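You operate a simulated robot arm through the tools that you are given. There is no shell and no other tool. Be economical: measure what you need, move in short steps, check, and stop when the job is done.

The job below is to be done with a simulated two-armed robot. You get a single attempt, and the scene is never put back.

## Task
Take the lid off the tall tin and lay it down on the end of the long bench by the fineness meter.

It is judged by the outcome, as a careful person would: the job done as asked, and still so three seconds after it is handed in. It fails if anything else is knocked over, pushed out of place, dropped, spilled or broken. A push-on lid holds only when it is set on centred and level and pressed home; a screw cap is set on level and turned clockwise until tight.

## Robot
Two 7-joint arms with two-finger parallel grippers on one trunk, on a base that drives. Base frame: it is fixed to the floor where the robot stands at the start and does not move with it; the origin is under the middle of the robot, x ahead of it, y to its left, z up; the surface under the hand at the start is at about z = 850. Units: mm, degrees, N and s.
The left shoulder is at the start at [70, 163, 1145], the right one opposite. With the tool pointing down near the work surface each hand reaches from about 400 to 880 mm from the robot's upright axis, wherever it stands, measured 20 degrees to its own side. Payload 3.43 kg a hand.
Tool frame (each hand has its own): the origin (TCP) lies between the finger pads and is the grasp point; the fingertips stand 34 mm ahead of it; z points along the fingers, y is the line along which they close. The gripper opens to 128 mm. The fingers are 24 mm wide and 12 mm thick; the gripper's body (48 by 130 mm) begins 96 mm behind the TCP.
Orientation is told as [roll, pitch, yaw] about the base's x, y, z axes, in that order, counted from this pose: with the fingers straight down and closing along the base's y, the tool's x points along the base's -x, its y along +y and its z along -z.

## Interface
- The arms move only by the tool send_rows. It takes "left_deltas", "right_deltas" or both (then of equal length, played together; a hand with none holds still); each is a list of rows, each a list of 3 entries, a list of its own where there are three numbers: the shift along the base's x, y, z in mm, then the turn, a rotation vector about the base's x, y, z in degrees, then the opening, from 0 (shut) to 1 (fully open). In form: [[[x, y, z], [wx, wy, wz], grip], ...]. A call has 1 to 20 rows; each row shifts and turns the commanded pose from where the row before left it. Rows are played at 5 a second. More than 50 mm and 8.6 degrees between two rows, or a gripper value outside its range, and nothing of the call is played. A pose out of reach is approached as far as the arm can. The call stops where the force on the tool passes 40 N (or 10 N more than at its start, if that is more) or the arm is blocked; 0.2 s more then pass. The fingers move at their own pace (about 153 mm/s each) and stop on an object; they squeeze with about 40 N. The grip force told is the motor's: it shows also when the fingers shut on nothing. Time passes only in rows, and 0.2 s behind the last, so rows that do not move let the fingers close. The reply holds the time, the measured pose of the TCP, the force on the tool along the base axes, the opening and the grip force, in the units named above and with some noise, with the torque about the TCP (base axes, N m) and any sound that the robot's microphone picked up.
- Cameras (640 x 400 px; columns grow to the right, rows downward): "scene" is now at [139, -11.4, 1378.2]; the picture's right is [-0.14, -0.99, 0.00], its down [-0.54, 0.07, -0.84] and it looks along [0.83, -0.11, -0.54] (base axes); focal length 290 px, centre (320, 200). "left" rides on the left gripper at [76, 11, -160] in its tool frame; the picture's right is [-0.15, 0.99, 0.00], its down [-0.88, -0.13, -0.46] and it looks along [-0.45, -0.07, 0.89] (tool axes); focal length 234 px, centre (320, 200). "right" rides on the right gripper at [76, -11, -160] in its tool frame; the picture's right is [0.15, 0.99, 0.00], its down [-0.88, 0.13, -0.46] and it looks along [-0.45, 0.07, 0.89] (tool axes); focal length 234 px, centre (320, 200). There is no depth. A picture from a camera that has moved, and an enlarged one, comes with that camera's place and axes in the base frame and with its lens.
- snapshot(camera): a new picture of that camera. It takes no simulated time.
- move_column(by): slides the trunk up (or, below 0, down) by that many mm; the arms and the scene camera ride with it, the base frame stays. It gives what a move gives, with no picture.
- roll_base(legs): drives the robot by 1 to 6 legs, each [ahead, left, turn to the left] in mm, mm and degrees, along the robot's own axes; the way and the turn of a leg run together, so that a leg with both is an arc; at most 1500 mm and 180 degrees a leg. The arms and the cameras ride along, it lands a little off, and it stops where it bumps. It gives what a move gives.
- aim_head(pan, tilt): turns the head with the scene camera to pan (to the left, within 86 degrees either way) and tilt (down, from -29 to 69), counted from straight ahead of the robot. It gives what a move gives.
- inspect(camera, box): a new picture of the part [left, top, right, bottom] of that camera's present view, enlarged. It takes no simulated time.
- job_done(): hands the job in; it is judged then, once.

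Work in short steps. Places have to be worked out from the pictures, the camera data and where the tool is seen: move nearer, look again, correct. Check each grasp and each placing, and mend what went wrong. You have 120 turns and 92 pictures in all, those below and enlarged ones among them. Open the grippers and draw the arms clear of the work before you hand the job in, unless the task says otherwise; then end with one line.

The tools are called after "Request:" as a command line: name --argument value ..., lists and objects as JSON in quotes. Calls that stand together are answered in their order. send_rows: Moves the arms, as the interface text tells. Its arguments: {"type":"object","properties":{"left_deltas":{"type":"array"},"right_deltas":{"type":"array"}},"required":[]} The other tools are called the same way: move_column (by) slides the trunk up or down; roll_base (legs) drives the base; aim_head (pan, tilt) turns the head that bears the scene camera; snapshot (camera) takes a picture; inspect (camera, box) takes an enlarged picture of a part of a camera's view; job_done () hands the job in.

At the start:

```text
time: 0.0
left_eef_pos: [654.1, 158.2, 1120.1]
left_ee_rot: [-0.2, 0.0, 0.0]
left_wrist_force: [-0.4, -1.4, -0.8]
left_ft_torque: [0.01, 0.0, 0.0]
left_grip_width: 128.0
left_finger_force: 0.0
right_eef_pos: [459.4, -244.7, 1194.0]
right_ee_rot: [0.0, -0.1, -0.1]
right_wrist_force: [0.6, 0.0, 0.3]
right_ft_torque: [-0.04, 0.0, 0.02]
right_grip_width: 127.8
right_finger_force: 0.1
trunk travel left (down, up): [-625.0, 315.0]
robot x, y, heading: [-1.6, 0.2, -0.1]
head pan, tilt: [-7.8, 32.8]
```

scene: 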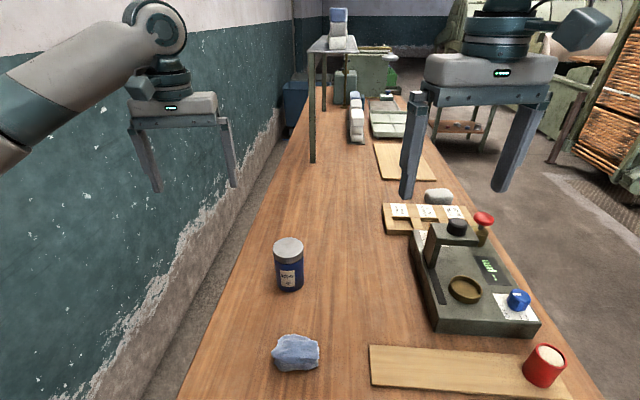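
right: 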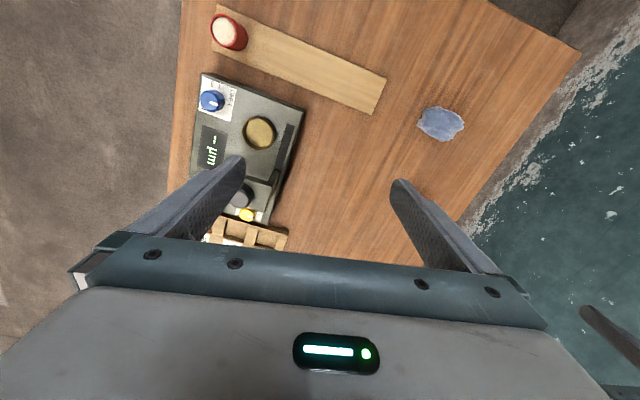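
left: 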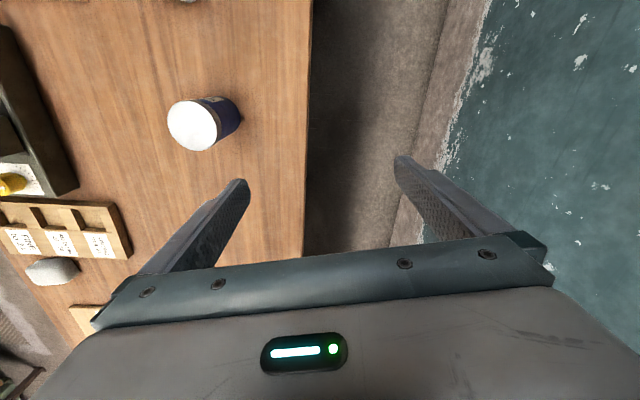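

The tall blue tin with its grey lid seems to sit near (610, -4), with its top near z≈960. I'll look around first to identify the meter, the bench end and any other tins.

Request:
aim_head --pan -10 --tilt 60

Request:
snapshot --camera "scene"

Request:
aim_head --pan -10 --tilt 15

Request:
snapshot --camera "scene"

Request:
aim_head --pan -70 --tilt 25

Request:
snapshot --camera "scene"

```text
time: 0.9
left_eef_pos: [654.5, 158.4, 1119.6]
left_ee_rot: [0.0, 0.0, 0.0]
left_wrist_force: [0.7, -0.4, 0.0]
left_ft_torque: [-0.02, -0.01, 0.01]
left_grip_width: 127.7
left_finger_force: 0.1
right_eef_pos: [460.0, -245.2, 1193.7]
right_ee_rot: [0.0, -0.1, 0.1]
right_wrist_force: [-0.2, -0.5, -0.4]
right_ft_torque: [0.0, -0.03, -0.06]
right_grip_width: 128.3
right_finger_force: 0.1
trunk travel left (down, up): [-625.0, 315.0]
robot x, y, heading: [0.6, -0.1, -0.0]
head pan, tilt: [-10.0, 60.0]
```

```text
88 pictures are left
camera scene: at [116.3, -10.8, 1340.5], right [-0.17, -0.98, 0.0], down [-0.85, 0.15, -0.5], along [0.49, -0.09, -0.87], focal length 290 px, centre (320, 200)
```

scene: 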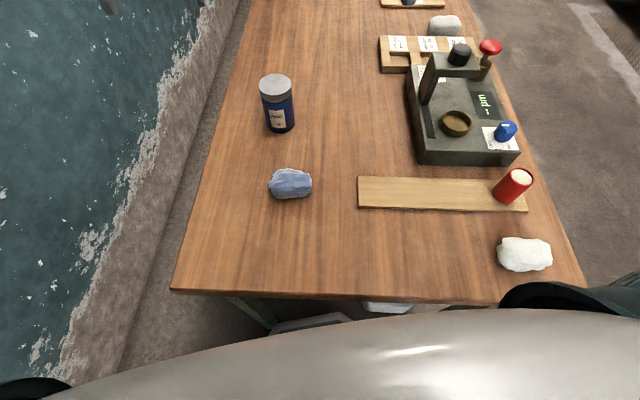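

```text
time: 2.0
left_eef_pos: [655.5, 158.7, 1119.5]
left_ee_rot: [0.0, -0.1, 0.1]
left_wrist_force: [0.5, 0.2, -0.7]
left_ft_torque: [-0.01, 0.0, -0.02]
left_grip_width: 128.0
left_finger_force: 0.0
right_eef_pos: [459.8, -245.2, 1194.6]
right_ee_rot: [0.0, -0.1, 0.1]
right_wrist_force: [-0.5, 0.3, 0.8]
right_ft_torque: [-0.02, -0.01, -0.02]
right_grip_width: 127.8
right_finger_force: 0.1
trunk travel left (down, up): [-625.0, 315.0]
robot x, y, heading: [-1.3, -1.7, 0.0]
head pan, tilt: [-10.0, 15.0]
```

```text
87 pictures are left
camera scene: at [142.7, -15.5, 1406.7], right [-0.17, -0.98, 0.0], down [-0.26, 0.05, -0.97], along [0.95, -0.17, -0.26], focal length 290 px, centre (320, 200)
```

scene: 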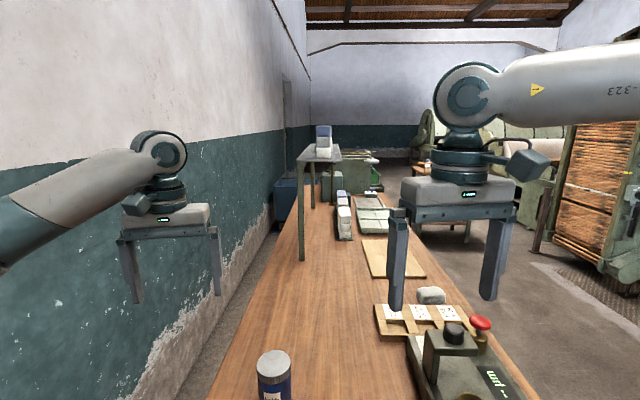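

```text
time: 3.3
left_eef_pos: [656.0, 158.0, 1120.6]
left_ee_rot: [-0.1, 0.0, 0.0]
left_wrist_force: [-0.4, 0.2, -0.1]
left_ft_torque: [0.0, 0.03, -0.02]
left_grip_width: 128.1
left_finger_force: 0.0
right_eef_pos: [460.8, -244.6, 1193.3]
right_ee_rot: [0.0, -0.1, -0.1]
right_wrist_force: [-0.2, -0.2, 0.0]
right_ft_torque: [0.03, -0.01, -0.01]
right_grip_width: 128.1
right_finger_force: 0.0
trunk travel left (down, up): [-625.0, 315.0]
robot x, y, heading: [-0.1, 0.2, 0.1]
head pan, tilt: [-70.0, 25.0]
```

```text
86 pictures are left
camera scene: at [82.2, -85.8, 1390.6], right [-0.94, -0.34, 0.0], down [-0.14, 0.4, -0.91], along [0.31, -0.85, -0.42], focal length 290 px, centre (320, 200)
```

scene: 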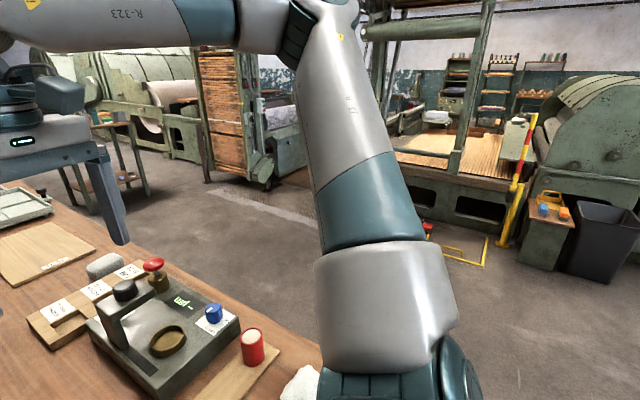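

The long bench's near end (edge at about x≈205) is the one by the µm meter. Next I'll look closely at the tin to see its lid type and check the free area.

Request:
aim_head --pan 0 --tilt 50

Request:
snapshot --camera "scene"

Request:
inspect --camera "scene" --box '[240, 80, 400, 180]'

Request:
inspect --camera "left" --box '[120, 60, 280, 160]'

```text
time: 4.8
left_eef_pos: [655.0, 157.9, 1120.0]
left_ee_rot: [0.0, -0.1, 0.0]
left_wrist_force: [0.3, -0.8, -0.8]
left_ft_torque: [0.02, 0.0, -0.03]
left_grip_width: 127.8
left_finger_force: 0.0
right_eef_pos: [459.1, -244.4, 1193.8]
right_ee_rot: [0.0, -0.1, 0.0]
right_wrist_force: [0.0, 0.2, -0.4]
right_ft_torque: [-0.01, -0.02, 0.01]
right_grip_width: 128.3
right_finger_force: 0.1
trunk travel left (down, up): [-625.0, 315.0]
robot x, y, heading: [-2.8, 1.8, -0.3]
head pan, tilt: [0.0, 50.0]
```

```text
85 pictures are left
camera scene: at [127.7, 0.7, 1353.1], right [0.0, -1.0, 0.0], down [-0.77, 0.0, -0.64], along [0.64, 0.0, -0.77], focal length 290 px, centre (320, 200)
```

scene: 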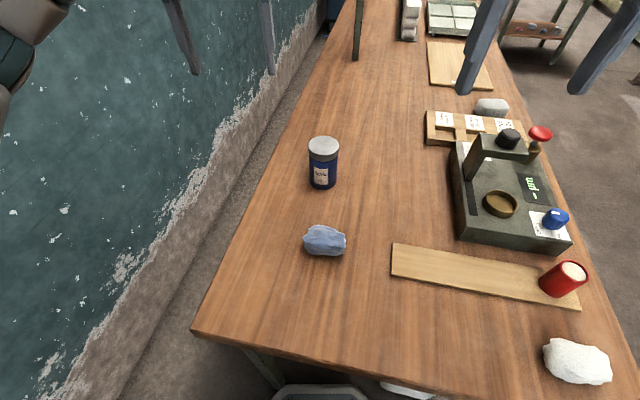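

```text
4.00 times, centred on (320, 130) of scene
camera zoom: at [127.7, 0.7, 1353.1], right [0.0, -1.0, 0.0], down [-0.77, 0.0, -0.64], along [0.64, 0.0, -0.77], focal length 1162 px, centre (320, 480)
```

zoom: 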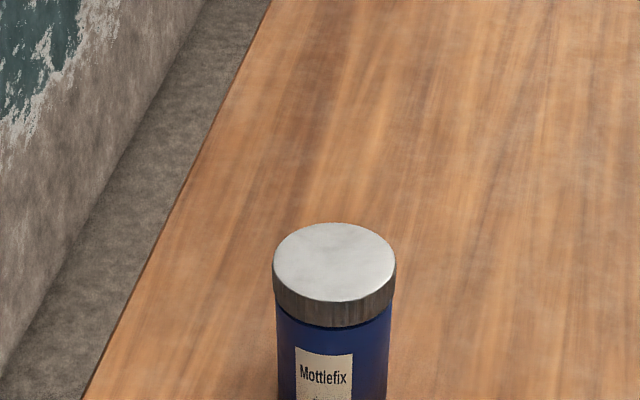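

```text
4.00 times, centred on (200, 110) of left
camera zoom: at [579.7, 170.2, 1280.1], right [0.15, 0.99, 0.0], down [0.88, -0.13, 0.46], along [0.45, -0.07, -0.89], focal length 937 px, centre (800, 560)
```

zoom: 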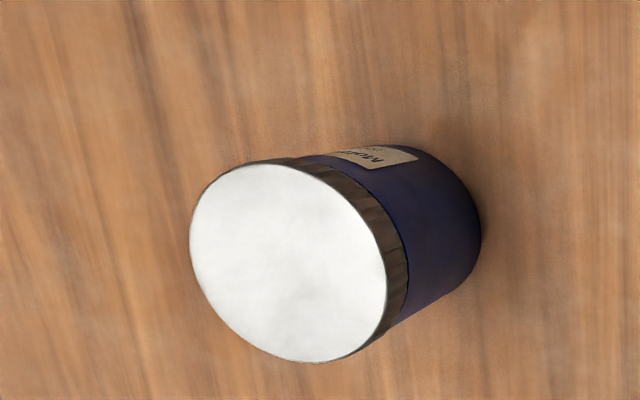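

The lid top is at about (608, -7, 955), roughly 65 mm across and 20 mm tall. I'll zoom further in to see whether the rim is knurled (screw) or plain.

Request:
inspect --camera "scene" --box '[296, 130, 352, 165]'

Request:
inspect --camera "scene" --box '[280, 160, 400, 235]'

```text
11.43 times, centred on (324, 148) of scene
camera zoom: at [127.7, 0.7, 1353.1], right [0.0, -1.0, 0.0], down [-0.77, 0.0, -0.64], along [0.64, 0.0, -0.77], focal length 3318 px, centre (274, 800)
```

zoom: 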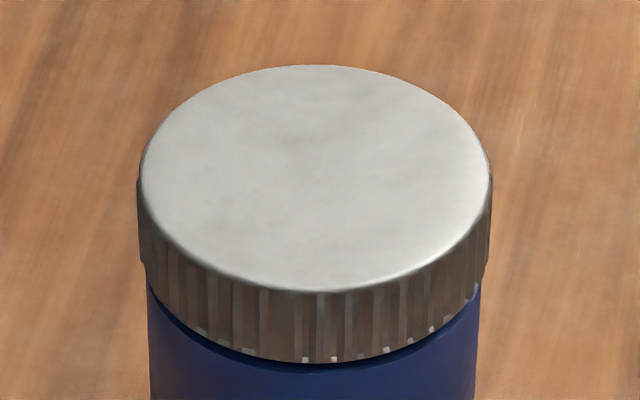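

```text
5.33 times, centred on (340, 198) of scene
camera zoom: at [127.7, 0.7, 1353.1], right [0.0, -1.0, 0.0], down [-0.77, 0.0, -0.64], along [0.64, 0.0, -0.77], focal length 1549 px, centre (213, 213)
```

zoom: 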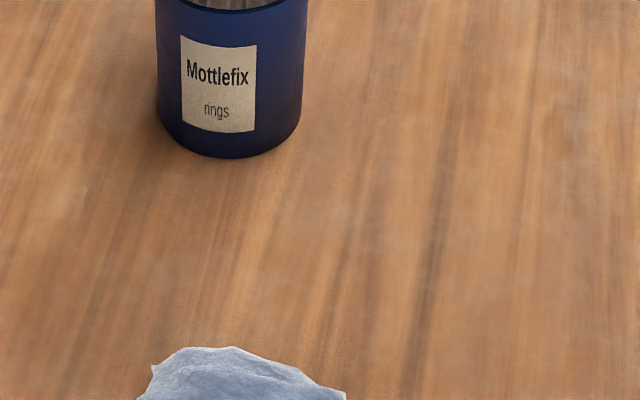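

The rim is knurled, so this is a screw cap. The left hand will hold the tin body from behind and to the left, tilted 30° below horizontal, while the right hand unscrews from above. I'll start by bringing the left hand to a pre-grasp pose.

Request:
send_rows --left_deltas '[[[-12, -7, -4], [0, -7.5, 0], 1], [[-12, -7, -8], [0, -7.5, 0], 1], [[-12, -7, -12], [0, -7.5, 0], 1], [[-12, -7, -12], [0, -7.5, 0], 1], [[-12, -7, -12], [0, -7.5, 0], 1], [[-12, -7, -12], [0, -7.5, 0], 1], [[-12, -7, -12], [0, -7.5, 0], 1], [[-12, -7, -12], [0, -7.5, 0], 1], [[-12, -7, -12], [0, 0, -7], 1], [[-12, -7, -12], [0, 0, -7], 1], [[-12, -7, -12], [0, 0, -7], 1], [[-12, -7, -12], [0, 0, -7], 1], [[-10, -6, -12], [0, 0, -7], 1]]'

Request:
snapshot --camera "scene"

Request:
snapshot --camera "left"

```text
time: 7.5
left_eef_pos: [537.0, 57.2, 973.5]
left_ee_rot: [-0.1, -60.0, -35.1]
left_wrist_force: [0.0, -0.5, -0.4]
left_ft_torque: [0.02, 0.02, 0.0]
left_grip_width: 128.1
left_finger_force: 0.2
left hand out of reach, approached as far as the arm can: row 9, 10, 11, 12
right_eef_pos: [460.6, -243.4, 1194.2]
right_ee_rot: [0.0, 0.0, 0.0]
right_wrist_force: [-1.3, -0.5, -0.1]
right_ft_torque: [0.01, 0.01, 0.02]
right_grip_width: 128.0
right_finger_force: 0.1
trunk travel left (down, up): [-625.0, 315.0]
robot x, y, heading: [0.2, 2.6, 0.1]
head pan, tilt: [0.0, 50.0]
```

```text
80 pictures are left
camera scene: at [127.4, 1.6, 1353.1], right [0.0, -1.0, 0.0], down [-0.77, 0.0, -0.64], along [0.64, 0.0, -0.77], focal length 290 px, centre (320, 200)
```

scene: 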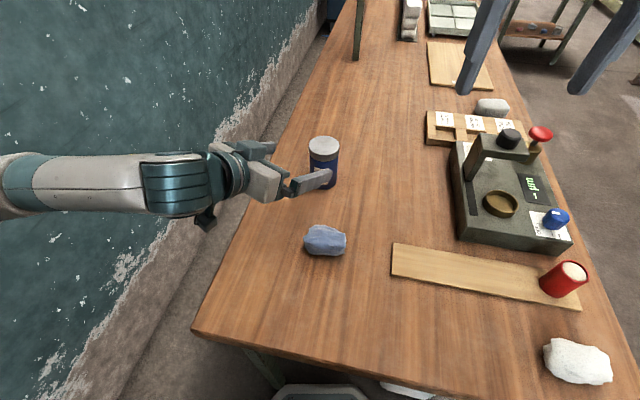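

```text
79 pictures are left
camera left: at [400.2, 167.6, 987.7], right [0.63, 0.77, 0.13], down [-0.04, -0.13, 0.99], along [0.78, -0.63, -0.05], focal length 234 px, centre (320, 200)
```

left: 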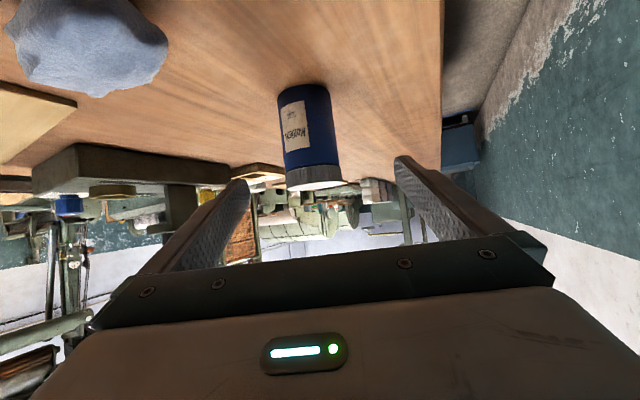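

The left hand stopped at (537, 57, 973) because the commanded pose was slightly out of reach, but the orientation is right. I'll lower it and centre it on the tin, watching where the command really lands.

Request:
send_rows --left_deltas '[[[0, -5, -20], [0, 0, 0], 1], [[0, -5, -20], [0, 0, 0], 1]]'

```text
time: 8.2
left_eef_pos: [539.1, 44.8, 933.9]
left_ee_rot: [0.0, -60.0, -35.1]
left_wrist_force: [0.7, 0.3, 0.1]
left_ft_torque: [0.02, 0.02, 0.01]
left_grip_width: 128.1
left_finger_force: 0.0
right_eef_pos: [458.7, -243.7, 1193.5]
right_ee_rot: [0.1, 0.0, 0.0]
right_wrist_force: [-0.1, -0.3, -0.4]
right_ft_torque: [-0.01, 0.0, 0.03]
right_grip_width: 127.9
right_finger_force: 0.0
trunk travel left (down, up): [-625.0, 315.0]
robot x, y, heading: [1.3, 3.4, 0.1]
head pan, tilt: [0.0, 50.0]
```

Motion is tracked well. I'll drop to grip height at z≈888, then view from both cameras.

Request:
send_rows --left_deltas '[[[-1, -1, -23], [0, 0, 0], 1], [[-1, -2, -23], [0, 0, 0], 1], [[0, 0, 0], [0, 0, 0], 1]]'

Request:
snapshot --camera "left"

Request:
inspect --camera "scene" --box '[200, 110, 400, 235]'

```text
time: 8.9
left_eef_pos: [538.8, 41.1, 890.5]
left_ee_rot: [0.0, -60.1, -35.0]
left_wrist_force: [0.2, -0.6, -0.8]
left_ft_torque: [-0.03, -0.01, 0.0]
left_grip_width: 128.1
left_finger_force: 0.0
right_eef_pos: [459.4, -244.2, 1192.8]
right_ee_rot: [0.0, -0.2, 0.0]
right_wrist_force: [-0.1, -1.4, -0.3]
right_ft_torque: [0.01, 0.0, 0.06]
right_grip_width: 128.2
right_finger_force: 0.0
trunk travel left (down, up): [-625.0, 315.0]
robot x, y, heading: [1.9, -3.1, -0.0]
head pan, tilt: [0.0, 50.0]
```

```text
78 pictures are left
camera left: at [400.0, 151.8, 904.7], right [0.63, 0.77, 0.13], down [-0.04, -0.13, 0.99], along [0.78, -0.63, -0.05], focal length 234 px, centre (320, 200)
```

left: 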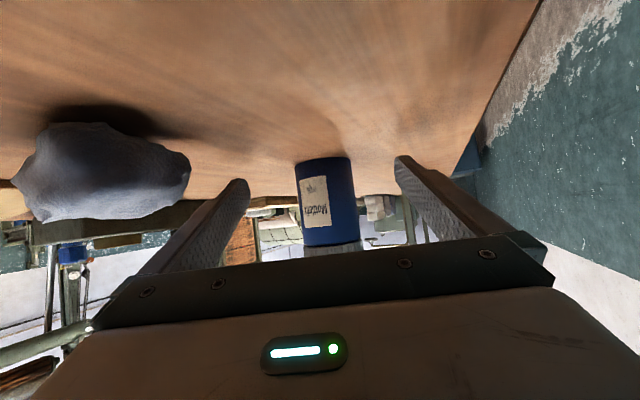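

```text
3.20 times, centred on (300, 172) of scene
camera zoom: at [127.6, 0.7, 1353.1], right [0.0, -1.0, 0.0], down [-0.77, 0.0, -0.64], along [0.64, 0.0, -0.77], focal length 929 px, centre (384, 288)
```

zoom: 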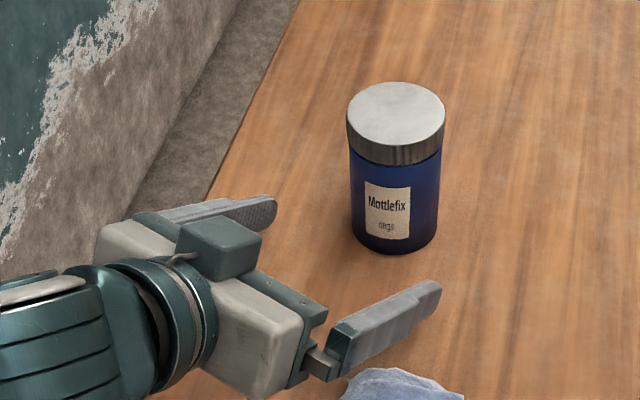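

The tin is well between the open fingers, and the rag (top about z 892) clears the hand. I'll slide forward along the approach line until the tin is at the grasp point.

Request:
send_rows --left_deltas '[[[17, -12, 0], [0, 0, 0], 1], [[17, -12, 0], [0, 0, 0], 1], [[17, -12, 0], [0, 0, 0], 1], [[16, -11, -1], [0, 0, 0], 1], [[0, 0, 0], [0, 0, 0], 1]]'

Request:
snapshot --camera "left"

Request:
inspect --camera "scene" --box '[220, 110, 420, 235]'

```text
time: 10.2
left_eef_pos: [605.1, -6.6, 888.5]
left_ee_rot: [-0.1, -60.0, -34.9]
left_wrist_force: [0.5, 0.3, 0.2]
left_ft_torque: [-0.03, 0.03, 0.0]
left_grip_width: 128.1
left_finger_force: 0.1
right_eef_pos: [459.2, -244.2, 1194.0]
right_ee_rot: [0.0, -0.1, 0.1]
right_wrist_force: [-0.4, 0.3, 0.9]
right_ft_torque: [-0.02, -0.02, 0.0]
right_grip_width: 127.8
right_finger_force: 0.1
trunk travel left (down, up): [-625.0, 315.0]
robot x, y, heading: [-3.8, 2.7, -0.1]
head pan, tilt: [0.0, 50.0]
```

```text
76 pictures are left
camera left: at [466.8, 105.9, 903.6], right [0.63, 0.77, 0.13], down [-0.04, -0.13, 0.99], along [0.78, -0.63, -0.05], focal length 234 px, centre (320, 200)
```

left: 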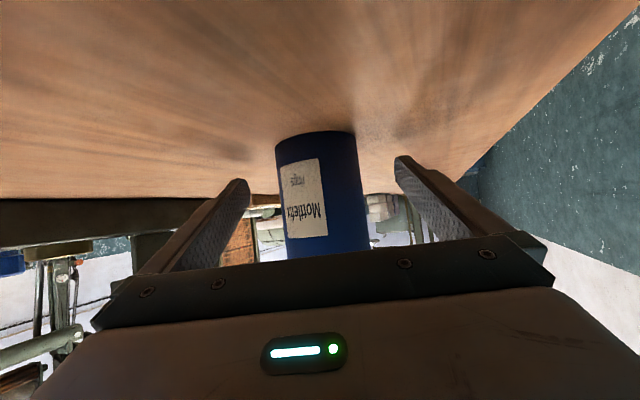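

```text
3.20 times, centred on (320, 172) of scene
camera zoom: at [127.2, 1.2, 1353.1], right [0.0, -1.0, 0.0], down [-0.77, 0.0, -0.64], along [0.64, 0.0, -0.77], focal length 929 px, centre (320, 288)
```

zoom: 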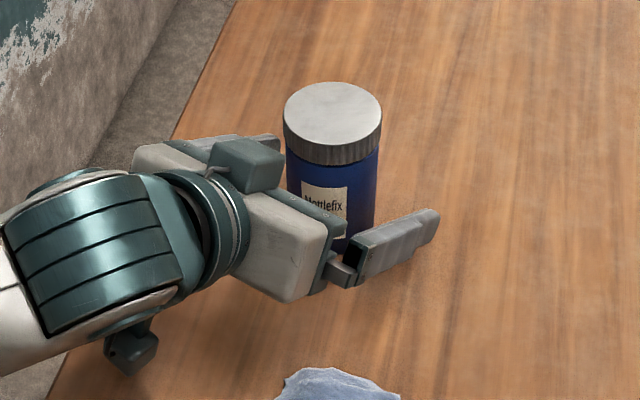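

The tin is centred between the fingers. I'll close the left grip on the body.

Request:
send_rows --left_deltas '[[[0, 0, 0], [0, 0, 0], 0.7], [[0, 0, 0], [0, 0, 0], 0.55], [[0, 0, 0], [0, 0, 0], 0.5], [[0, 0, 0], [0, 0, 0], 0.45], [[0, 0, 0], [0, 0, 0], 0.3], [[0, 0, 0], [0, 0, 0], 0.2], [[0, 0, 0], [0, 0, 0], 0]]'

Request:
inspect --camera "scene" --box '[220, 110, 420, 235]'

```text
time: 11.8
left_eef_pos: [605.7, -4.2, 888.5]
left_ee_rot: [-0.1, -60.0, -34.9]
left_wrist_force: [-0.6, 0.0, 0.2]
left_ft_torque: [0.02, -0.04, 0.03]
left_grip_width: 61.7
left_finger_force: 39.8
right_eef_pos: [459.6, -245.5, 1194.3]
right_ee_rot: [0.0, -0.1, 0.1]
right_wrist_force: [-0.1, 0.2, -0.7]
right_ft_torque: [-0.01, 0.0, -0.01]
right_grip_width: 128.0
right_finger_force: 0.0
trunk travel left (down, up): [-625.0, 315.0]
robot x, y, heading: [2.1, 0.3, 0.1]
head pan, tilt: [0.0, 50.0]
```

```text
3.20 times, centred on (320, 172) of scene
camera zoom: at [127.6, 0.7, 1353.1], right [0.0, -1.0, 0.0], down [-0.77, 0.0, -0.64], along [0.64, 0.0, -0.77], focal length 929 px, centre (320, 288)
```

zoom: 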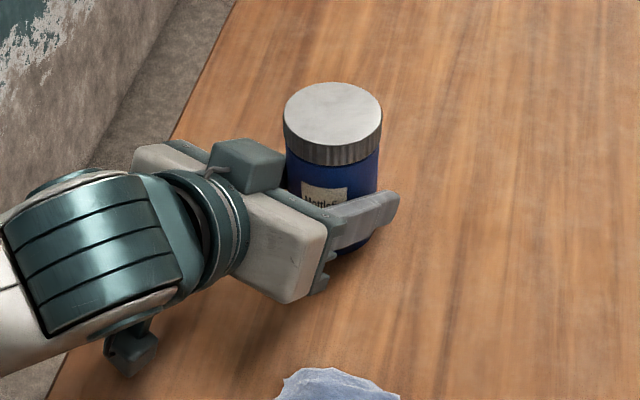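

The left grip is firm at 61.7 mm, and the tin's place barely changed. I'll bring the right hand above the lid, yawed -60° so it has room to turn counter-clockwise.

Request:
send_rows --right_deltas '[[[18.6, 29.7, -11.7], [0, 0, -7.5], 0.75], [[18.6, 29.7, -11.7], [0, 0, -7.5], 0.75], [[18.6, 29.7, -11.7], [0, 0, -7.5], 0.75], [[18.6, 29.7, -11.7], [0, 0, -7.5], 0.75], [[18.6, 29.7, -11.7], [0, 0, -7.5], 0.75], [[18.6, 29.7, -11.7], [0, 0, -7.5], 0.75], [[18.6, 29.7, -11.7], [0, 0, -7.5], 0.75], [[18.6, 29.7, -11.7], [0, 0, -7.5], 0.75], [[0, 0, 0], [0, 0, 0], 0.75]]'

Request:
snapshot --camera "right"

Request:
snapshot --camera "scene"

```text
time: 13.8
left_eef_pos: [605.6, -5.6, 888.6]
left_ee_rot: [0.0, -60.0, -35.0]
left_wrist_force: [-0.2, 1.0, -0.7]
left_ft_torque: [0.05, -0.03, 0.05]
left_grip_width: 61.9
left_finger_force: 39.7
right_eef_pos: [583.6, -171.3, 1157.9]
right_ee_rot: [0.0, -0.1, -57.7]
right_wrist_force: [-0.8, -0.5, -0.8]
right_ft_torque: [0.01, -0.06, 0.02]
right_grip_width: 95.9
right_finger_force: 0.0
right hand out of reach, approached as far as the arm can: row 4, 5, 6, 7, 8
trunk travel left (down, up): [-625.0, 315.0]
robot x, y, heading: [1.5, -1.6, -0.1]
head pan, tilt: [0.0, 50.0]
```

```text
73 pictures are left
camera right: at [533.0, -111.9, 1316.9], right [0.76, 0.65, 0.0], down [0.58, -0.67, 0.46], along [0.3, -0.35, -0.89], focal length 234 px, centre (320, 200)
```

right: 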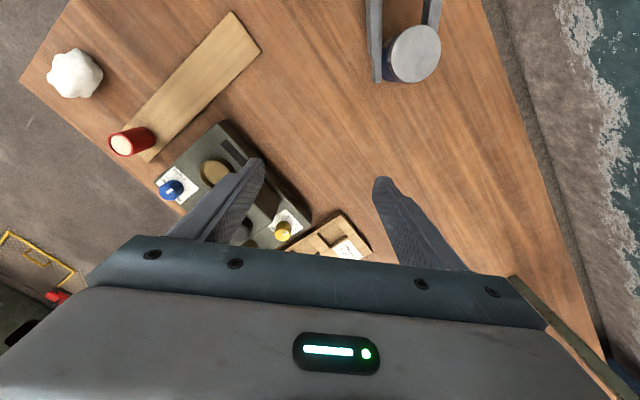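

```text
72 pictures are left
camera scene: at [127.3, 0.7, 1353.1], right [0.0, -1.0, 0.0], down [-0.77, 0.0, -0.64], along [0.64, 0.0, -0.77], focal length 290 px, centre (320, 200)
```

scene: 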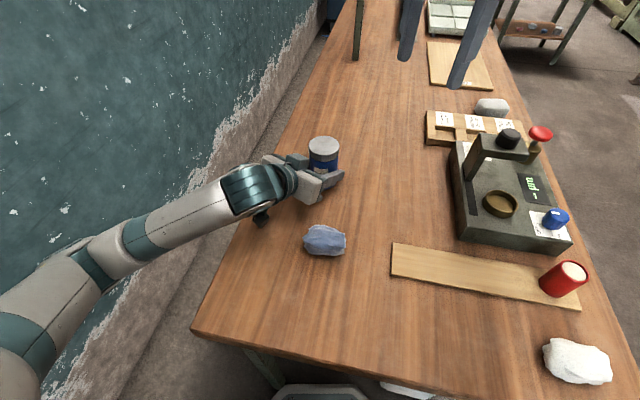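

Yaw -58 at this place was the limit of reach. I'll continue to the tin while backing the yaw off to about -30.

Request:
send_rows --right_deltas '[[[5, 33, -11], [0, 0, 7], 0.75], [[5, 33, -11], [0, 0, 7], 0.75], [[5, 33, -11], [0, 0, 7], 0.75], [[5, 33, -11], [0, 0, 7], 0.75], [[5, 33, -11], [0, 0, 0], 0.75], [[0, 0, 0], [0, 0, 0], 0.75]]'

Request:
snapshot --camera "right"

```text
time: 15.2
left_eef_pos: [604.4, -5.8, 888.7]
left_ee_rot: [0.0, -60.0, -35.0]
left_wrist_force: [-1.1, 0.3, 0.3]
left_ft_torque: [0.0, 0.03, 0.03]
left_grip_width: 61.4
left_finger_force: 40.0
right_eef_pos: [580.7, -179.0, 1190.7]
right_ee_rot: [0.3, 0.1, -46.3]
right_wrist_force: [0.3, -0.1, 0.4]
right_ft_torque: [0.01, 0.0, 0.06]
right_grip_width: 96.0
right_finger_force: 0.2
right hand out of reach, approached as far as the arm can: row 1, 2, 3, 4, 5
trunk travel left (down, up): [-625.0, 315.0]
robot x, y, heading: [-1.1, -1.6, -0.1]
head pan, tilt: [0.0, 50.0]
```

```text
71 pictures are left
camera right: at [519.7, -131.4, 1349.7], right [0.61, 0.79, 0.01], down [0.7, -0.55, 0.46], along [0.36, -0.28, -0.89], focal length 234 px, centre (320, 200)
```

right: 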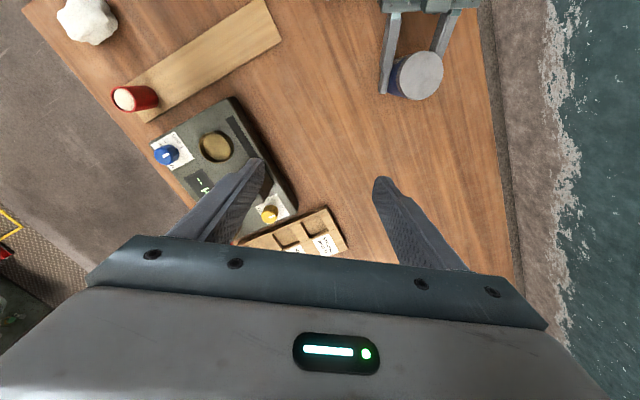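

It's stuck against some joint limit, so I'll undo the yaw fully first with no translation.

Request:
send_rows --right_deltas '[[[0, 0, 0], [0, 0, 8], 0.75], [[0, 0, 0], [0, 0, 8], 0.75], [[0, 0, 0], [0, 0, 8], 0.75], [[0, 0, 0], [0, 0, 8], 0.75], [[0, 0, 0], [0, 0, 8], 0.75], [[0, 0, 0], [0, 0, 6], 0.75]]'

```text
time: 16.6
left_eef_pos: [605.0, -5.3, 889.0]
left_ee_rot: [0.0, -60.0, -34.9]
left_wrist_force: [0.4, 0.1, 0.0]
left_ft_torque: [-0.02, -0.03, 0.0]
left_grip_width: 61.6
left_finger_force: 39.4
right_eef_pos: [578.7, -177.5, 1189.6]
right_ee_rot: [0.2, 0.0, -0.1]
right_wrist_force: [-0.2, -0.2, -0.2]
right_ft_torque: [0.0, 0.03, 0.0]
right_grip_width: 96.0
right_finger_force: 0.1
trunk travel left (down, up): [-625.0, 315.0]
robot x, y, heading: [-1.2, 1.0, -0.1]
head pan, tilt: [0.0, 50.0]
```

Yaw is back at 0. Now I'll translate toward a point above the lid (608, -6, 1090).

Request:
send_rows --right_deltas '[[[6, 35, -20], [0, 0, 0], 0.75], [[6, 35, -20], [0, 0, 0], 0.75], [[6, 35, -20], [0, 0, 0], 0.75], [[6, 35, -20], [0, 0, 0], 0.75], [[5, 31, -20], [0, 0, 0], 0.75], [[0, 0, 0], [0, 0, 0], 0.75]]'

Request:
snapshot --camera "right"

```text
time: 17.9
left_eef_pos: [605.7, -4.8, 889.3]
left_ee_rot: [0.0, -60.0, -35.0]
left_wrist_force: [0.3, -0.2, 0.0]
left_ft_torque: [0.02, 0.02, 0.03]
left_grip_width: 61.6
left_finger_force: 39.9
right_eef_pos: [577.9, -163.3, 1145.4]
right_ee_rot: [0.3, -0.1, -0.3]
right_wrist_force: [-0.3, 0.1, 0.0]
right_ft_torque: [-0.03, 0.01, 0.02]
right_grip_width: 95.9
right_finger_force: 0.0
right hand out of reach, approached as far as the arm can: row 1, 2, 3, 4, 5
trunk travel left (down, up): [-625.0, 315.0]
robot x, y, heading: [-0.5, -0.1, -0.2]
head pan, tilt: [0.0, 50.0]
```

```text
70 pictures are left
camera right: at [502.7, -174.2, 1304.7], right [-0.14, 0.99, 0.01], down [0.88, 0.12, 0.46], along [0.45, 0.07, -0.89], focal length 234 px, centre (320, 200)
```

right: 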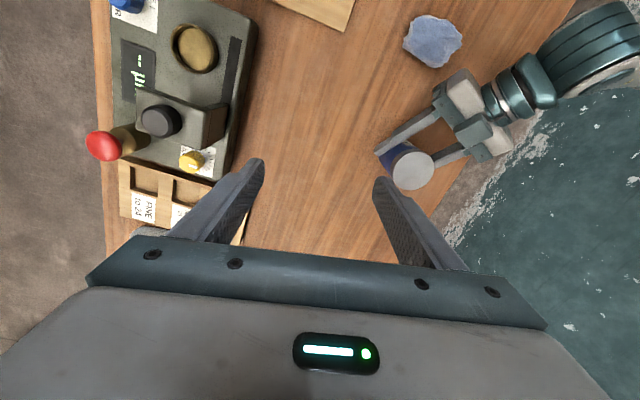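

The right hand stalls near y≈-165. I'll test whether a positive yaw or a lower height frees it.

Request:
send_rows --right_deltas '[[[0, 0, 0], [0, 0, 8], 0.75], [[0, 0, 0], [0, 0, 8], 0.75], [[0, 0, 0], [0, 0, 8], 0.75], [[0, 0, 0], [0, 0, 8], 0.75], [[0, 0, 0], [0, 0, 8], 0.75], [[0, 30, 0], [0, 0, 0], 0.75], [[0, 30, 0], [0, 0, 0], 0.75]]'

Request:
send_rows --right_deltas '[[[0, 10, -20], [0, 0, 0], 0.75], [[0, 10, -20], [0, 0, 0], 0.75]]'

```text
time: 19.6
left_eef_pos: [604.1, -4.9, 888.4]
left_ee_rot: [-0.1, -60.0, -34.9]
left_wrist_force: [-0.4, 0.3, 0.4]
left_ft_torque: [0.02, 0.0, 0.01]
left_grip_width: 61.4
left_finger_force: 40.4
right_eef_pos: [576.1, -163.5, 1145.5]
right_ee_rot: [0.2, 0.1, 39.9]
right_wrist_force: [-0.9, -0.1, 0.8]
right_ft_torque: [-0.02, -0.01, -0.01]
right_grip_width: 95.7
right_finger_force: 0.0
right hand out of reach, approached as far as the arm can: row 6, 7
trunk travel left (down, up): [-625.0, 315.0]
robot x, y, heading: [-0.2, 2.9, -0.1]
head pan, tilt: [0.0, 50.0]
```

```text
time: 20.1
left_eef_pos: [604.5, -5.5, 888.2]
left_ee_rot: [-0.1, -60.1, -35.1]
left_wrist_force: [-0.1, 0.6, 0.0]
left_ft_torque: [-0.04, 0.0, -0.02]
left_grip_width: 61.1
left_finger_force: 39.9
right_eef_pos: [564.8, -153.3, 1112.1]
right_ee_rot: [0.2, -0.1, 39.7]
right_wrist_force: [1.3, -0.8, 0.2]
right_ft_torque: [-0.02, -0.01, -0.01]
right_grip_width: 96.1
right_finger_force: 0.0
right hand out of reach, approached as far as the arm can: row 1, 2
trunk travel left (down, up): [-625.0, 315.0]
robot x, y, heading: [-0.9, 1.3, 0.4]
head pan, tilt: [0.0, 50.0]
```

Lower heights let the hand come further inward. I'll descend to z≈1000 (fingertips about 966, still above the lid) beside the tin, then try sliding inward; the meter is well to the right (y<-270).

Request:
send_rows --right_deltas '[[[0, 5, -20], [0, 0, -8], 0.75], [[0, 5, -20], [0, 0, -8], 0.75], [[0, 5, -20], [0, 0, -8], 0.75], [[0, 5, -20], [0, 0, -8], 0.75], [[0, 5, -20], [0, 0, -8], 0.75], [[0, 10, 0], [0, 0, 0], 0.75], [[0, 10, 0], [0, 0, 0], 0.75]]'

```text
time: 21.8
left_eef_pos: [604.4, -4.9, 888.0]
left_ee_rot: [0.0, -60.1, -35.0]
left_wrist_force: [0.3, -0.6, 0.1]
left_ft_torque: [0.04, -0.04, -0.01]
left_grip_width: 61.3
left_finger_force: 40.2
right_eef_pos: [550.7, -138.3, 1013.7]
right_ee_rot: [0.4, -0.1, -0.3]
right_wrist_force: [0.0, -0.2, 0.1]
right_ft_torque: [0.03, 0.01, 0.0]
right_grip_width: 96.0
right_finger_force: 0.1
right hand out of reach, approached as far as the arm can: row 3, 4, 5, 6, 7
trunk travel left (down, up): [-625.0, 315.0]
robot x, y, heading: [3.4, 3.8, 0.3]
head pan, tilt: [0.0, 50.0]
```

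The right hand's inward bearing from its shoulder is limited to about 0–3°, so the tin must stand more to the robot's right. I'll release the tin, draw both hands clear, and then re-stand the base.

Request:
send_rows --left_deltas '[[[0, 0, 0], [0, 0, 0], 0.5], [[0, 0, 0], [0, 0, 0], 0.6], [[0, 0, 0], [0, 0, 0], 1], [[0, 0, 0], [0, 0, 0], 1], [[-17, 12, 0], [0, 0, 0], 1], [[-17, 12, 0], [0, 0, 0], 1], [[-17, 12, 0], [0, 0, 0], 1], [[-17, 12, 0], [0, 0, 0], 1], [[-4, 5, 30], [0, 0, 0], 1], [[0, 5, 40], [0, 0, 0], 1], [[0, 5, 40], [0, 0, 0], 1]]' --right_deltas '[[[0, 0, 20], [0, 0, 0], 0.75], [[0, 0, 20], [0, 0, 0], 0.75], [[0, -10, 20], [0, 0, 0], 0.75], [[0, -10, 20], [0, 0, 0], 0.75], [[0, -10, 20], [0, 0, 0], 0.75], [[0, -10, 20], [0, 0, 0], 0.75], [[0, -10, 10], [0, 0, 0], 0.75], [[0, 0, 0], [0, 0, 0], 0.75], [[0, 0, 0], [0, 0, 0], 0.75], [[0, 0, 0], [0, 0, 0], 0.75], [[0, 0, 0], [0, 0, 0], 0.75]]'

Request:
aim_head --pan 60 --tilt 45

Request:
snapshot --camera "scene"

```text
time: 24.1
left_eef_pos: [540.8, 58.2, 996.0]
left_ee_rot: [0.1, -59.8, -35.0]
left_wrist_force: [-0.9, 0.1, 0.2]
left_ft_torque: [-0.02, 0.0, 0.0]
left_grip_width: 128.0
left_finger_force: 0.1
left hand out of reach, approached as far as the arm can: row 11
right_eef_pos: [550.4, -189.2, 1144.5]
right_ee_rot: [0.2, -0.1, -0.2]
right_wrist_force: [-0.8, -0.5, 0.2]
right_ft_torque: [0.03, -0.01, 0.0]
right_grip_width: 95.8
right_finger_force: 0.1
trunk travel left (down, up): [-625.0, 315.0]
robot x, y, heading: [-1.5, -1.0, 0.0]
head pan, tilt: [0.0, 50.0]
```

```text
time: 25.4
left_eef_pos: [541.3, 58.4, 995.3]
left_ee_rot: [-0.1, -59.9, -35.0]
left_wrist_force: [-0.3, 0.6, -0.7]
left_ft_torque: [0.02, 0.01, 0.01]
left_grip_width: 127.9
left_finger_force: 0.0
right_eef_pos: [550.2, -188.2, 1143.6]
right_ee_rot: [0.2, 0.0, -0.2]
right_wrist_force: [0.1, -0.1, -0.6]
right_ft_torque: [0.0, 0.0, 0.0]
right_grip_width: 96.0
right_finger_force: 0.1
trunk travel left (down, up): [-625.0, 315.0]
robot x, y, heading: [2.6, -0.5, 0.2]
head pan, tilt: [60.0, 45.0]
```

```text
69 pictures are left
camera scene: at [91.3, 71.2, 1360.0], right [0.87, -0.5, 0.0], down [-0.35, -0.61, -0.71], along [0.35, 0.61, -0.71], focal length 290 px, centre (320, 200)
```

scene: 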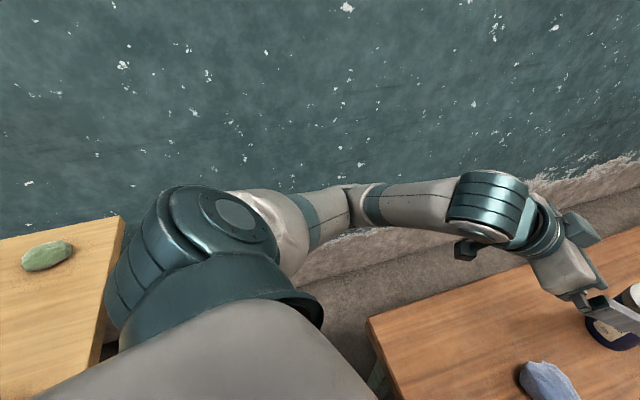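

The wall and another bench lie at the left and behind. I'll look further to judge the space for backing up.

Request:
aim_head --pan 86 --tilt 60

Request:
snapshot --camera "scene"

Request:
aim_head --pan -86 --tilt 55

Request:
snapshot --camera "scene"

```text
time: 26.4
left_eef_pos: [542.1, 58.3, 996.2]
left_ee_rot: [-0.1, -59.9, -34.9]
left_wrist_force: [0.8, -0.2, 0.6]
left_ft_torque: [-0.03, 0.0, 0.03]
left_grip_width: 127.7
left_finger_force: 0.0
right_eef_pos: [551.2, -189.0, 1143.9]
right_ee_rot: [0.2, -0.1, -0.1]
right_wrist_force: [0.7, 0.2, 0.6]
right_ft_torque: [0.0, 0.0, 0.01]
right_grip_width: 95.7
right_finger_force: 0.1
trunk travel left (down, up): [-625.0, 315.0]
robot x, y, heading: [-0.7, -3.9, -0.3]
head pan, tilt: [85.9, 60.0]
```

```text
68 pictures are left
camera scene: at [55.4, 67.3, 1340.5], right [1.0, -0.07, 0.0], down [-0.06, -0.86, -0.5], along [0.04, 0.5, -0.87], focal length 290 px, centre (320, 200)
```

scene: 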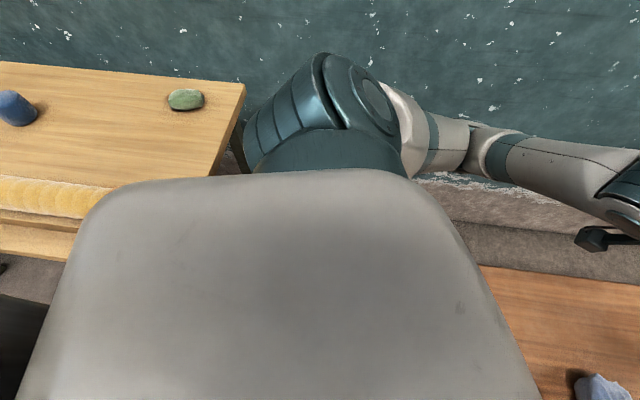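

```text
time: 28.9
left_eef_pos: [541.0, 59.4, 994.7]
left_ee_rot: [-0.1, -59.9, -35.0]
left_wrist_force: [-0.5, -0.7, 0.9]
left_ft_torque: [0.02, -0.04, 0.0]
left_grip_width: 128.1
left_finger_force: 0.1
right_eef_pos: [551.0, -188.2, 1145.1]
right_ee_rot: [0.2, 0.0, -0.2]
right_wrist_force: [0.6, 0.0, 0.2]
right_ft_torque: [-0.03, 0.0, -0.01]
right_grip_width: 95.9
right_finger_force: 0.1
trunk travel left (down, up): [-625.0, 315.0]
robot x, y, heading: [-0.1, -0.2, -0.1]
head pan, tilt: [-85.9, 55.0]
```

```text
67 pictures are left
camera scene: at [55.7, -71.1, 1346.6], right [-1.0, -0.07, 0.0], down [-0.06, 0.82, -0.57], along [0.04, -0.57, -0.82], focal length 290 px, centre (320, 200)
```

scene: 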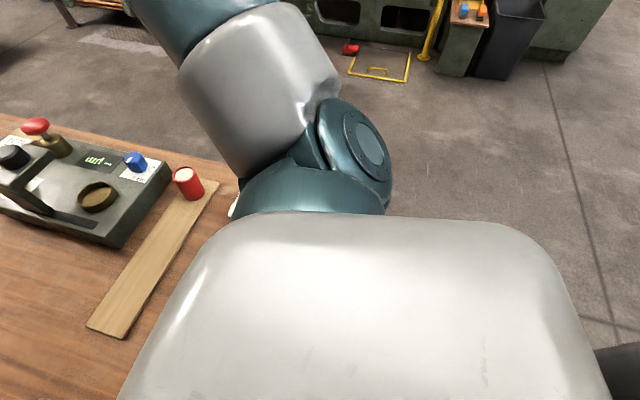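

There's room behind: the left table begins at y≈430. I'll back up 120 mm, then turn left 12.5°.

Request:
roll_base --legs '[[-120, 0, 0], [0, 0, 12.5]]'

Request:
aim_head --pan -15 --tilt 45

Request:
snapshot --camera "scene"

```text
time: 31.0
left_eef_pos: [397.6, 176.3, 996.3]
left_ee_rot: [-0.1, -60.0, -22.2]
left_wrist_force: [-0.1, -0.3, 0.5]
left_ft_torque: [0.02, -0.01, -0.05]
left_grip_width: 128.3
left_finger_force: 0.0
right_eef_pos: [461.1, -61.5, 1143.9]
right_ee_rot: [0.3, 0.0, 12.5]
right_wrist_force: [0.6, 0.1, -0.1]
right_ft_torque: [0.02, -0.05, -0.02]
right_grip_width: 96.1
right_finger_force: 0.0
trunk travel left (down, up): [-625.0, 315.0]
robot x, y, heading: [-117.3, 1.9, 12.9]
head pan, tilt: [-85.9, 55.0]
```

```text
time: 32.4
left_eef_pos: [398.9, 175.9, 996.1]
left_ee_rot: [-0.1, -59.9, -22.2]
left_wrist_force: [-0.1, -0.5, 0.6]
left_ft_torque: [0.05, 0.01, -0.01]
left_grip_width: 128.1
left_finger_force: 0.1
right_eef_pos: [461.9, -62.5, 1145.1]
right_ee_rot: [0.2, 0.0, 12.6]
right_wrist_force: [-0.1, 0.2, 0.2]
right_ft_torque: [-0.01, 0.02, 0.01]
right_grip_width: 95.9
right_finger_force: 0.1
trunk travel left (down, up): [-625.0, 315.0]
robot x, y, heading: [-116.9, 2.2, 12.6]
head pan, tilt: [-15.0, 45.0]
```

```text
66 pictures are left
camera scene: at [13.3, 8.6, 1360.0], right [-0.04, -1.0, 0.0], down [-0.71, 0.03, -0.71], along [0.71, -0.03, -0.71], focal length 290 px, centre (320, 200)
```

scene: 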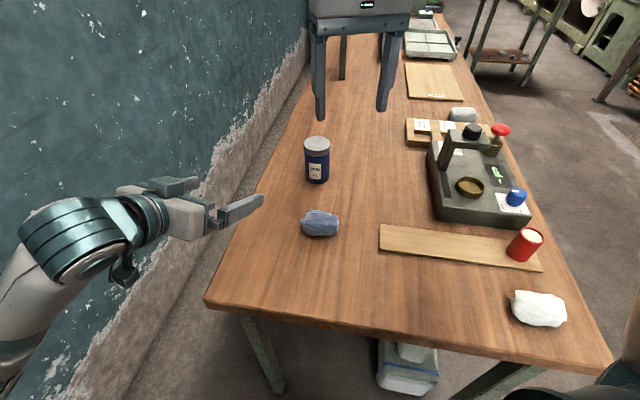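

Now I'll test whether the right hand can get above the lid from this stance.

Request:
send_rows --right_deltas '[[[29, 11, -9], [0, 0, 0], 0.75], [[29, 11, -9], [0, 0, 0], 0.75], [[29, 11, -9], [0, 0, 0], 0.75], [[29, 11, -9], [0, 0, 0], 0.75], [[29, 11, -9], [0, 0, 0], 0.75], [[0, 0, 0], [0, 0, 0], 0.75]]'

Request:
snapshot --camera "right"

```text
time: 33.8
left_eef_pos: [396.7, 177.5, 997.5]
left_ee_rot: [-0.1, -59.9, -22.2]
left_wrist_force: [-0.4, -0.6, 0.1]
left_ft_torque: [-0.01, 0.01, 0.02]
left_grip_width: 128.0
left_finger_force: 0.0
right_eef_pos: [559.0, -55.8, 1101.0]
right_ee_rot: [0.3, -0.1, 12.5]
right_wrist_force: [-0.2, 0.6, 0.5]
right_ft_torque: [-0.01, 0.01, 0.0]
right_grip_width: 96.0
right_finger_force: 0.0
right hand out of reach, approached as far as the arm can: row 3, 4, 5
trunk travel left (down, up): [-625.0, 315.0]
robot x, y, heading: [-117.0, 0.5, 12.7]
head pan, tilt: [-15.0, 45.0]
```

```text
65 pictures are left
camera right: at [487.6, -82.8, 1259.1], right [-0.36, 0.93, 0.0], down [0.83, 0.32, 0.46], along [0.43, 0.17, -0.89], focal length 234 px, centre (320, 200)
```

right: 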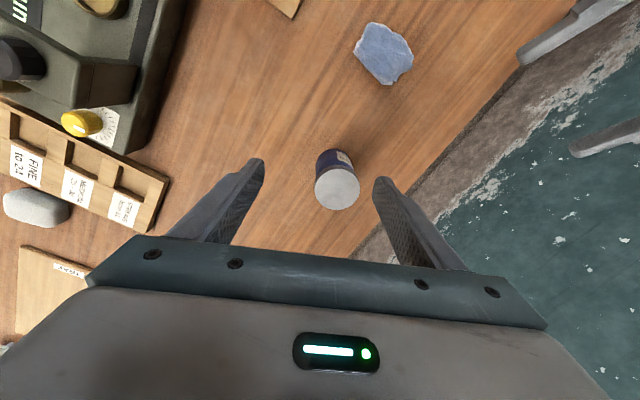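

That's still short. I'll probe the limit's shape by moving outward, then straight ahead along the robot's axis.

Request:
send_rows --right_deltas '[[[9, -39, 0], [0, 0, 0], 0.75], [[29, 7, 0], [0, 0, 0], 0.75], [[29, 7, 0], [0, 0, 0], 0.75], [[29, 7, 0], [0, 0, 0], 0.75]]'

Request:
send_rows --right_deltas '[[[-7, 29, 0], [0, 0, 0], 0.75], [[-7, 29, 0], [0, 0, 0], 0.75]]'

```text
time: 34.8
left_eef_pos: [396.7, 176.5, 996.2]
left_ee_rot: [-0.2, -59.9, -22.2]
left_wrist_force: [-0.1, -0.3, 0.9]
left_ft_torque: [0.01, 0.01, -0.02]
left_grip_width: 128.1
left_finger_force: 0.0
right_eef_pos: [624.5, -105.0, 1094.2]
right_ee_rot: [0.3, -0.1, 12.5]
right_wrist_force: [-0.6, -1.0, 0.7]
right_ft_torque: [-0.02, 0.0, -0.01]
right_grip_width: 95.8
right_finger_force: 0.1
right hand out of reach, approached as far as the arm can: row 3, 4
trunk travel left (down, up): [-625.0, 315.0]
robot x, y, heading: [-117.1, 0.5, 12.9]
head pan, tilt: [-15.0, 45.0]
```

```text
time: 35.4
left_eef_pos: [397.5, 176.5, 996.6]
left_ee_rot: [-0.3, -60.0, -22.3]
left_wrist_force: [0.6, 0.1, -0.2]
left_ft_torque: [0.02, 0.02, -0.01]
left_grip_width: 128.2
left_finger_force: 0.1
right_eef_pos: [589.8, -74.6, 1089.0]
right_ee_rot: [0.2, 0.0, 12.6]
right_wrist_force: [1.1, -0.2, 0.0]
right_ft_torque: [-0.03, -0.03, 0.0]
right_grip_width: 95.9
right_finger_force: 0.1
right hand out of reach, approached as far as the arm can: row 1, 2
trunk travel left (down, up): [-625.0, 315.0]
robot x, y, heading: [-116.2, -1.0, 13.0]
head pan, tilt: [-15.0, 45.0]
```

The boundary looks like an arc about the elbow, so the arm is probably in a poor configuration. I'll look at the right arm.

Request:
aim_head --pan -50 --tilt 15

Request:
snapshot --camera "scene"

```text
time: 36.4
left_eef_pos: [397.1, 176.7, 995.5]
left_ee_rot: [-0.1, -59.8, -22.2]
left_wrist_force: [0.1, -0.4, 1.1]
left_ft_torque: [-0.01, 0.02, 0.02]
left_grip_width: 128.4
left_finger_force: 0.1
right_eef_pos: [590.1, -73.9, 1089.1]
right_ee_rot: [0.3, -0.1, 12.6]
right_wrist_force: [0.6, 0.0, -0.5]
right_ft_torque: [0.03, -0.03, 0.01]
right_grip_width: 96.1
right_finger_force: 0.2
trunk travel left (down, up): [-625.0, 315.0]
robot x, y, heading: [-116.4, -0.1, 12.6]
head pan, tilt: [-50.0, 15.0]
```

```text
64 pictures are left
camera scene: at [6.6, -44.6, 1406.7], right [-0.6, -0.8, 0.0], down [-0.21, 0.16, -0.97], along [0.77, -0.58, -0.26], focal length 290 px, centre (320, 200)
```

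scene: 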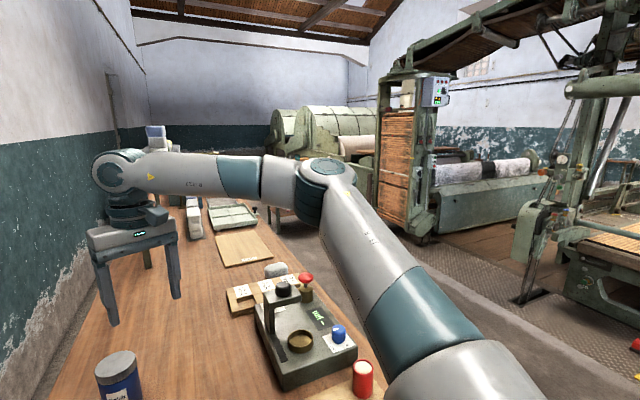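

The elbow is far out with the shoulder apparently at a limit, since the hand is high relative to the shoulder. I'll raise the trunk 200 mm so targets lie lower relative to the shoulders, then retry.

Request:
move_column --by 200

Request:
send_rows --right_deltas '[[[-10, -5, -40], [0, 0, 0], 0.75], [[-10, 0, -40], [0, 0, 0], 0.75], [[0, 0, -40], [0, 0, 0], 0.75], [[0, 0, -40], [0, 0, 0], 0.75], [[0, 0, -30], [0, 0, 0], 0.75], [[0, 10, 0], [0, 0, 0], 0.75], [[0, 10, 0], [0, 0, 0], 0.75], [[0, 10, 0], [0, 0, 0], 0.75], [[0, 10, 0], [0, 0, 0], 0.75]]'

```text
time: 38.6
left_eef_pos: [396.7, 176.7, 1195.0]
left_ee_rot: [-0.1, -59.9, -22.1]
left_wrist_force: [0.3, -0.9, 0.7]
left_ft_torque: [-0.04, -0.01, 0.03]
left_grip_width: 128.1
left_finger_force: 0.0
right_eef_pos: [591.0, -74.7, 1289.8]
right_ee_rot: [0.3, 0.0, 12.5]
right_wrist_force: [-0.6, -0.2, -0.5]
right_ft_torque: [-0.02, -0.02, 0.03]
right_grip_width: 96.4
right_finger_force: 0.1
trunk travel left (down, up): [-825.0, 115.0]
robot x, y, heading: [-119.1, -2.7, 12.7]
head pan, tilt: [-50.0, 15.0]
```

```text
time: 40.6
left_eef_pos: [398.0, 176.3, 1195.9]
left_ee_rot: [-0.2, -59.9, -22.2]
left_wrist_force: [-0.6, -0.4, -0.3]
left_ft_torque: [0.01, 0.0, 0.01]
left_grip_width: 128.0
left_finger_force: 0.0
right_eef_pos: [548.4, -74.9, 1115.2]
right_ee_rot: [0.3, -0.2, 12.6]
right_wrist_force: [-0.1, -0.7, 0.0]
right_ft_torque: [0.01, -0.03, 0.02]
right_grip_width: 95.9
right_finger_force: 0.1
right hand out of reach, approached as far as the arm can: row 5, 6, 7, 8, 9
trunk travel left (down, up): [-825.0, 115.0]
robot x, y, heading: [-120.4, 2.0, 12.7]
head pan, tilt: [-50.0, 15.0]
```

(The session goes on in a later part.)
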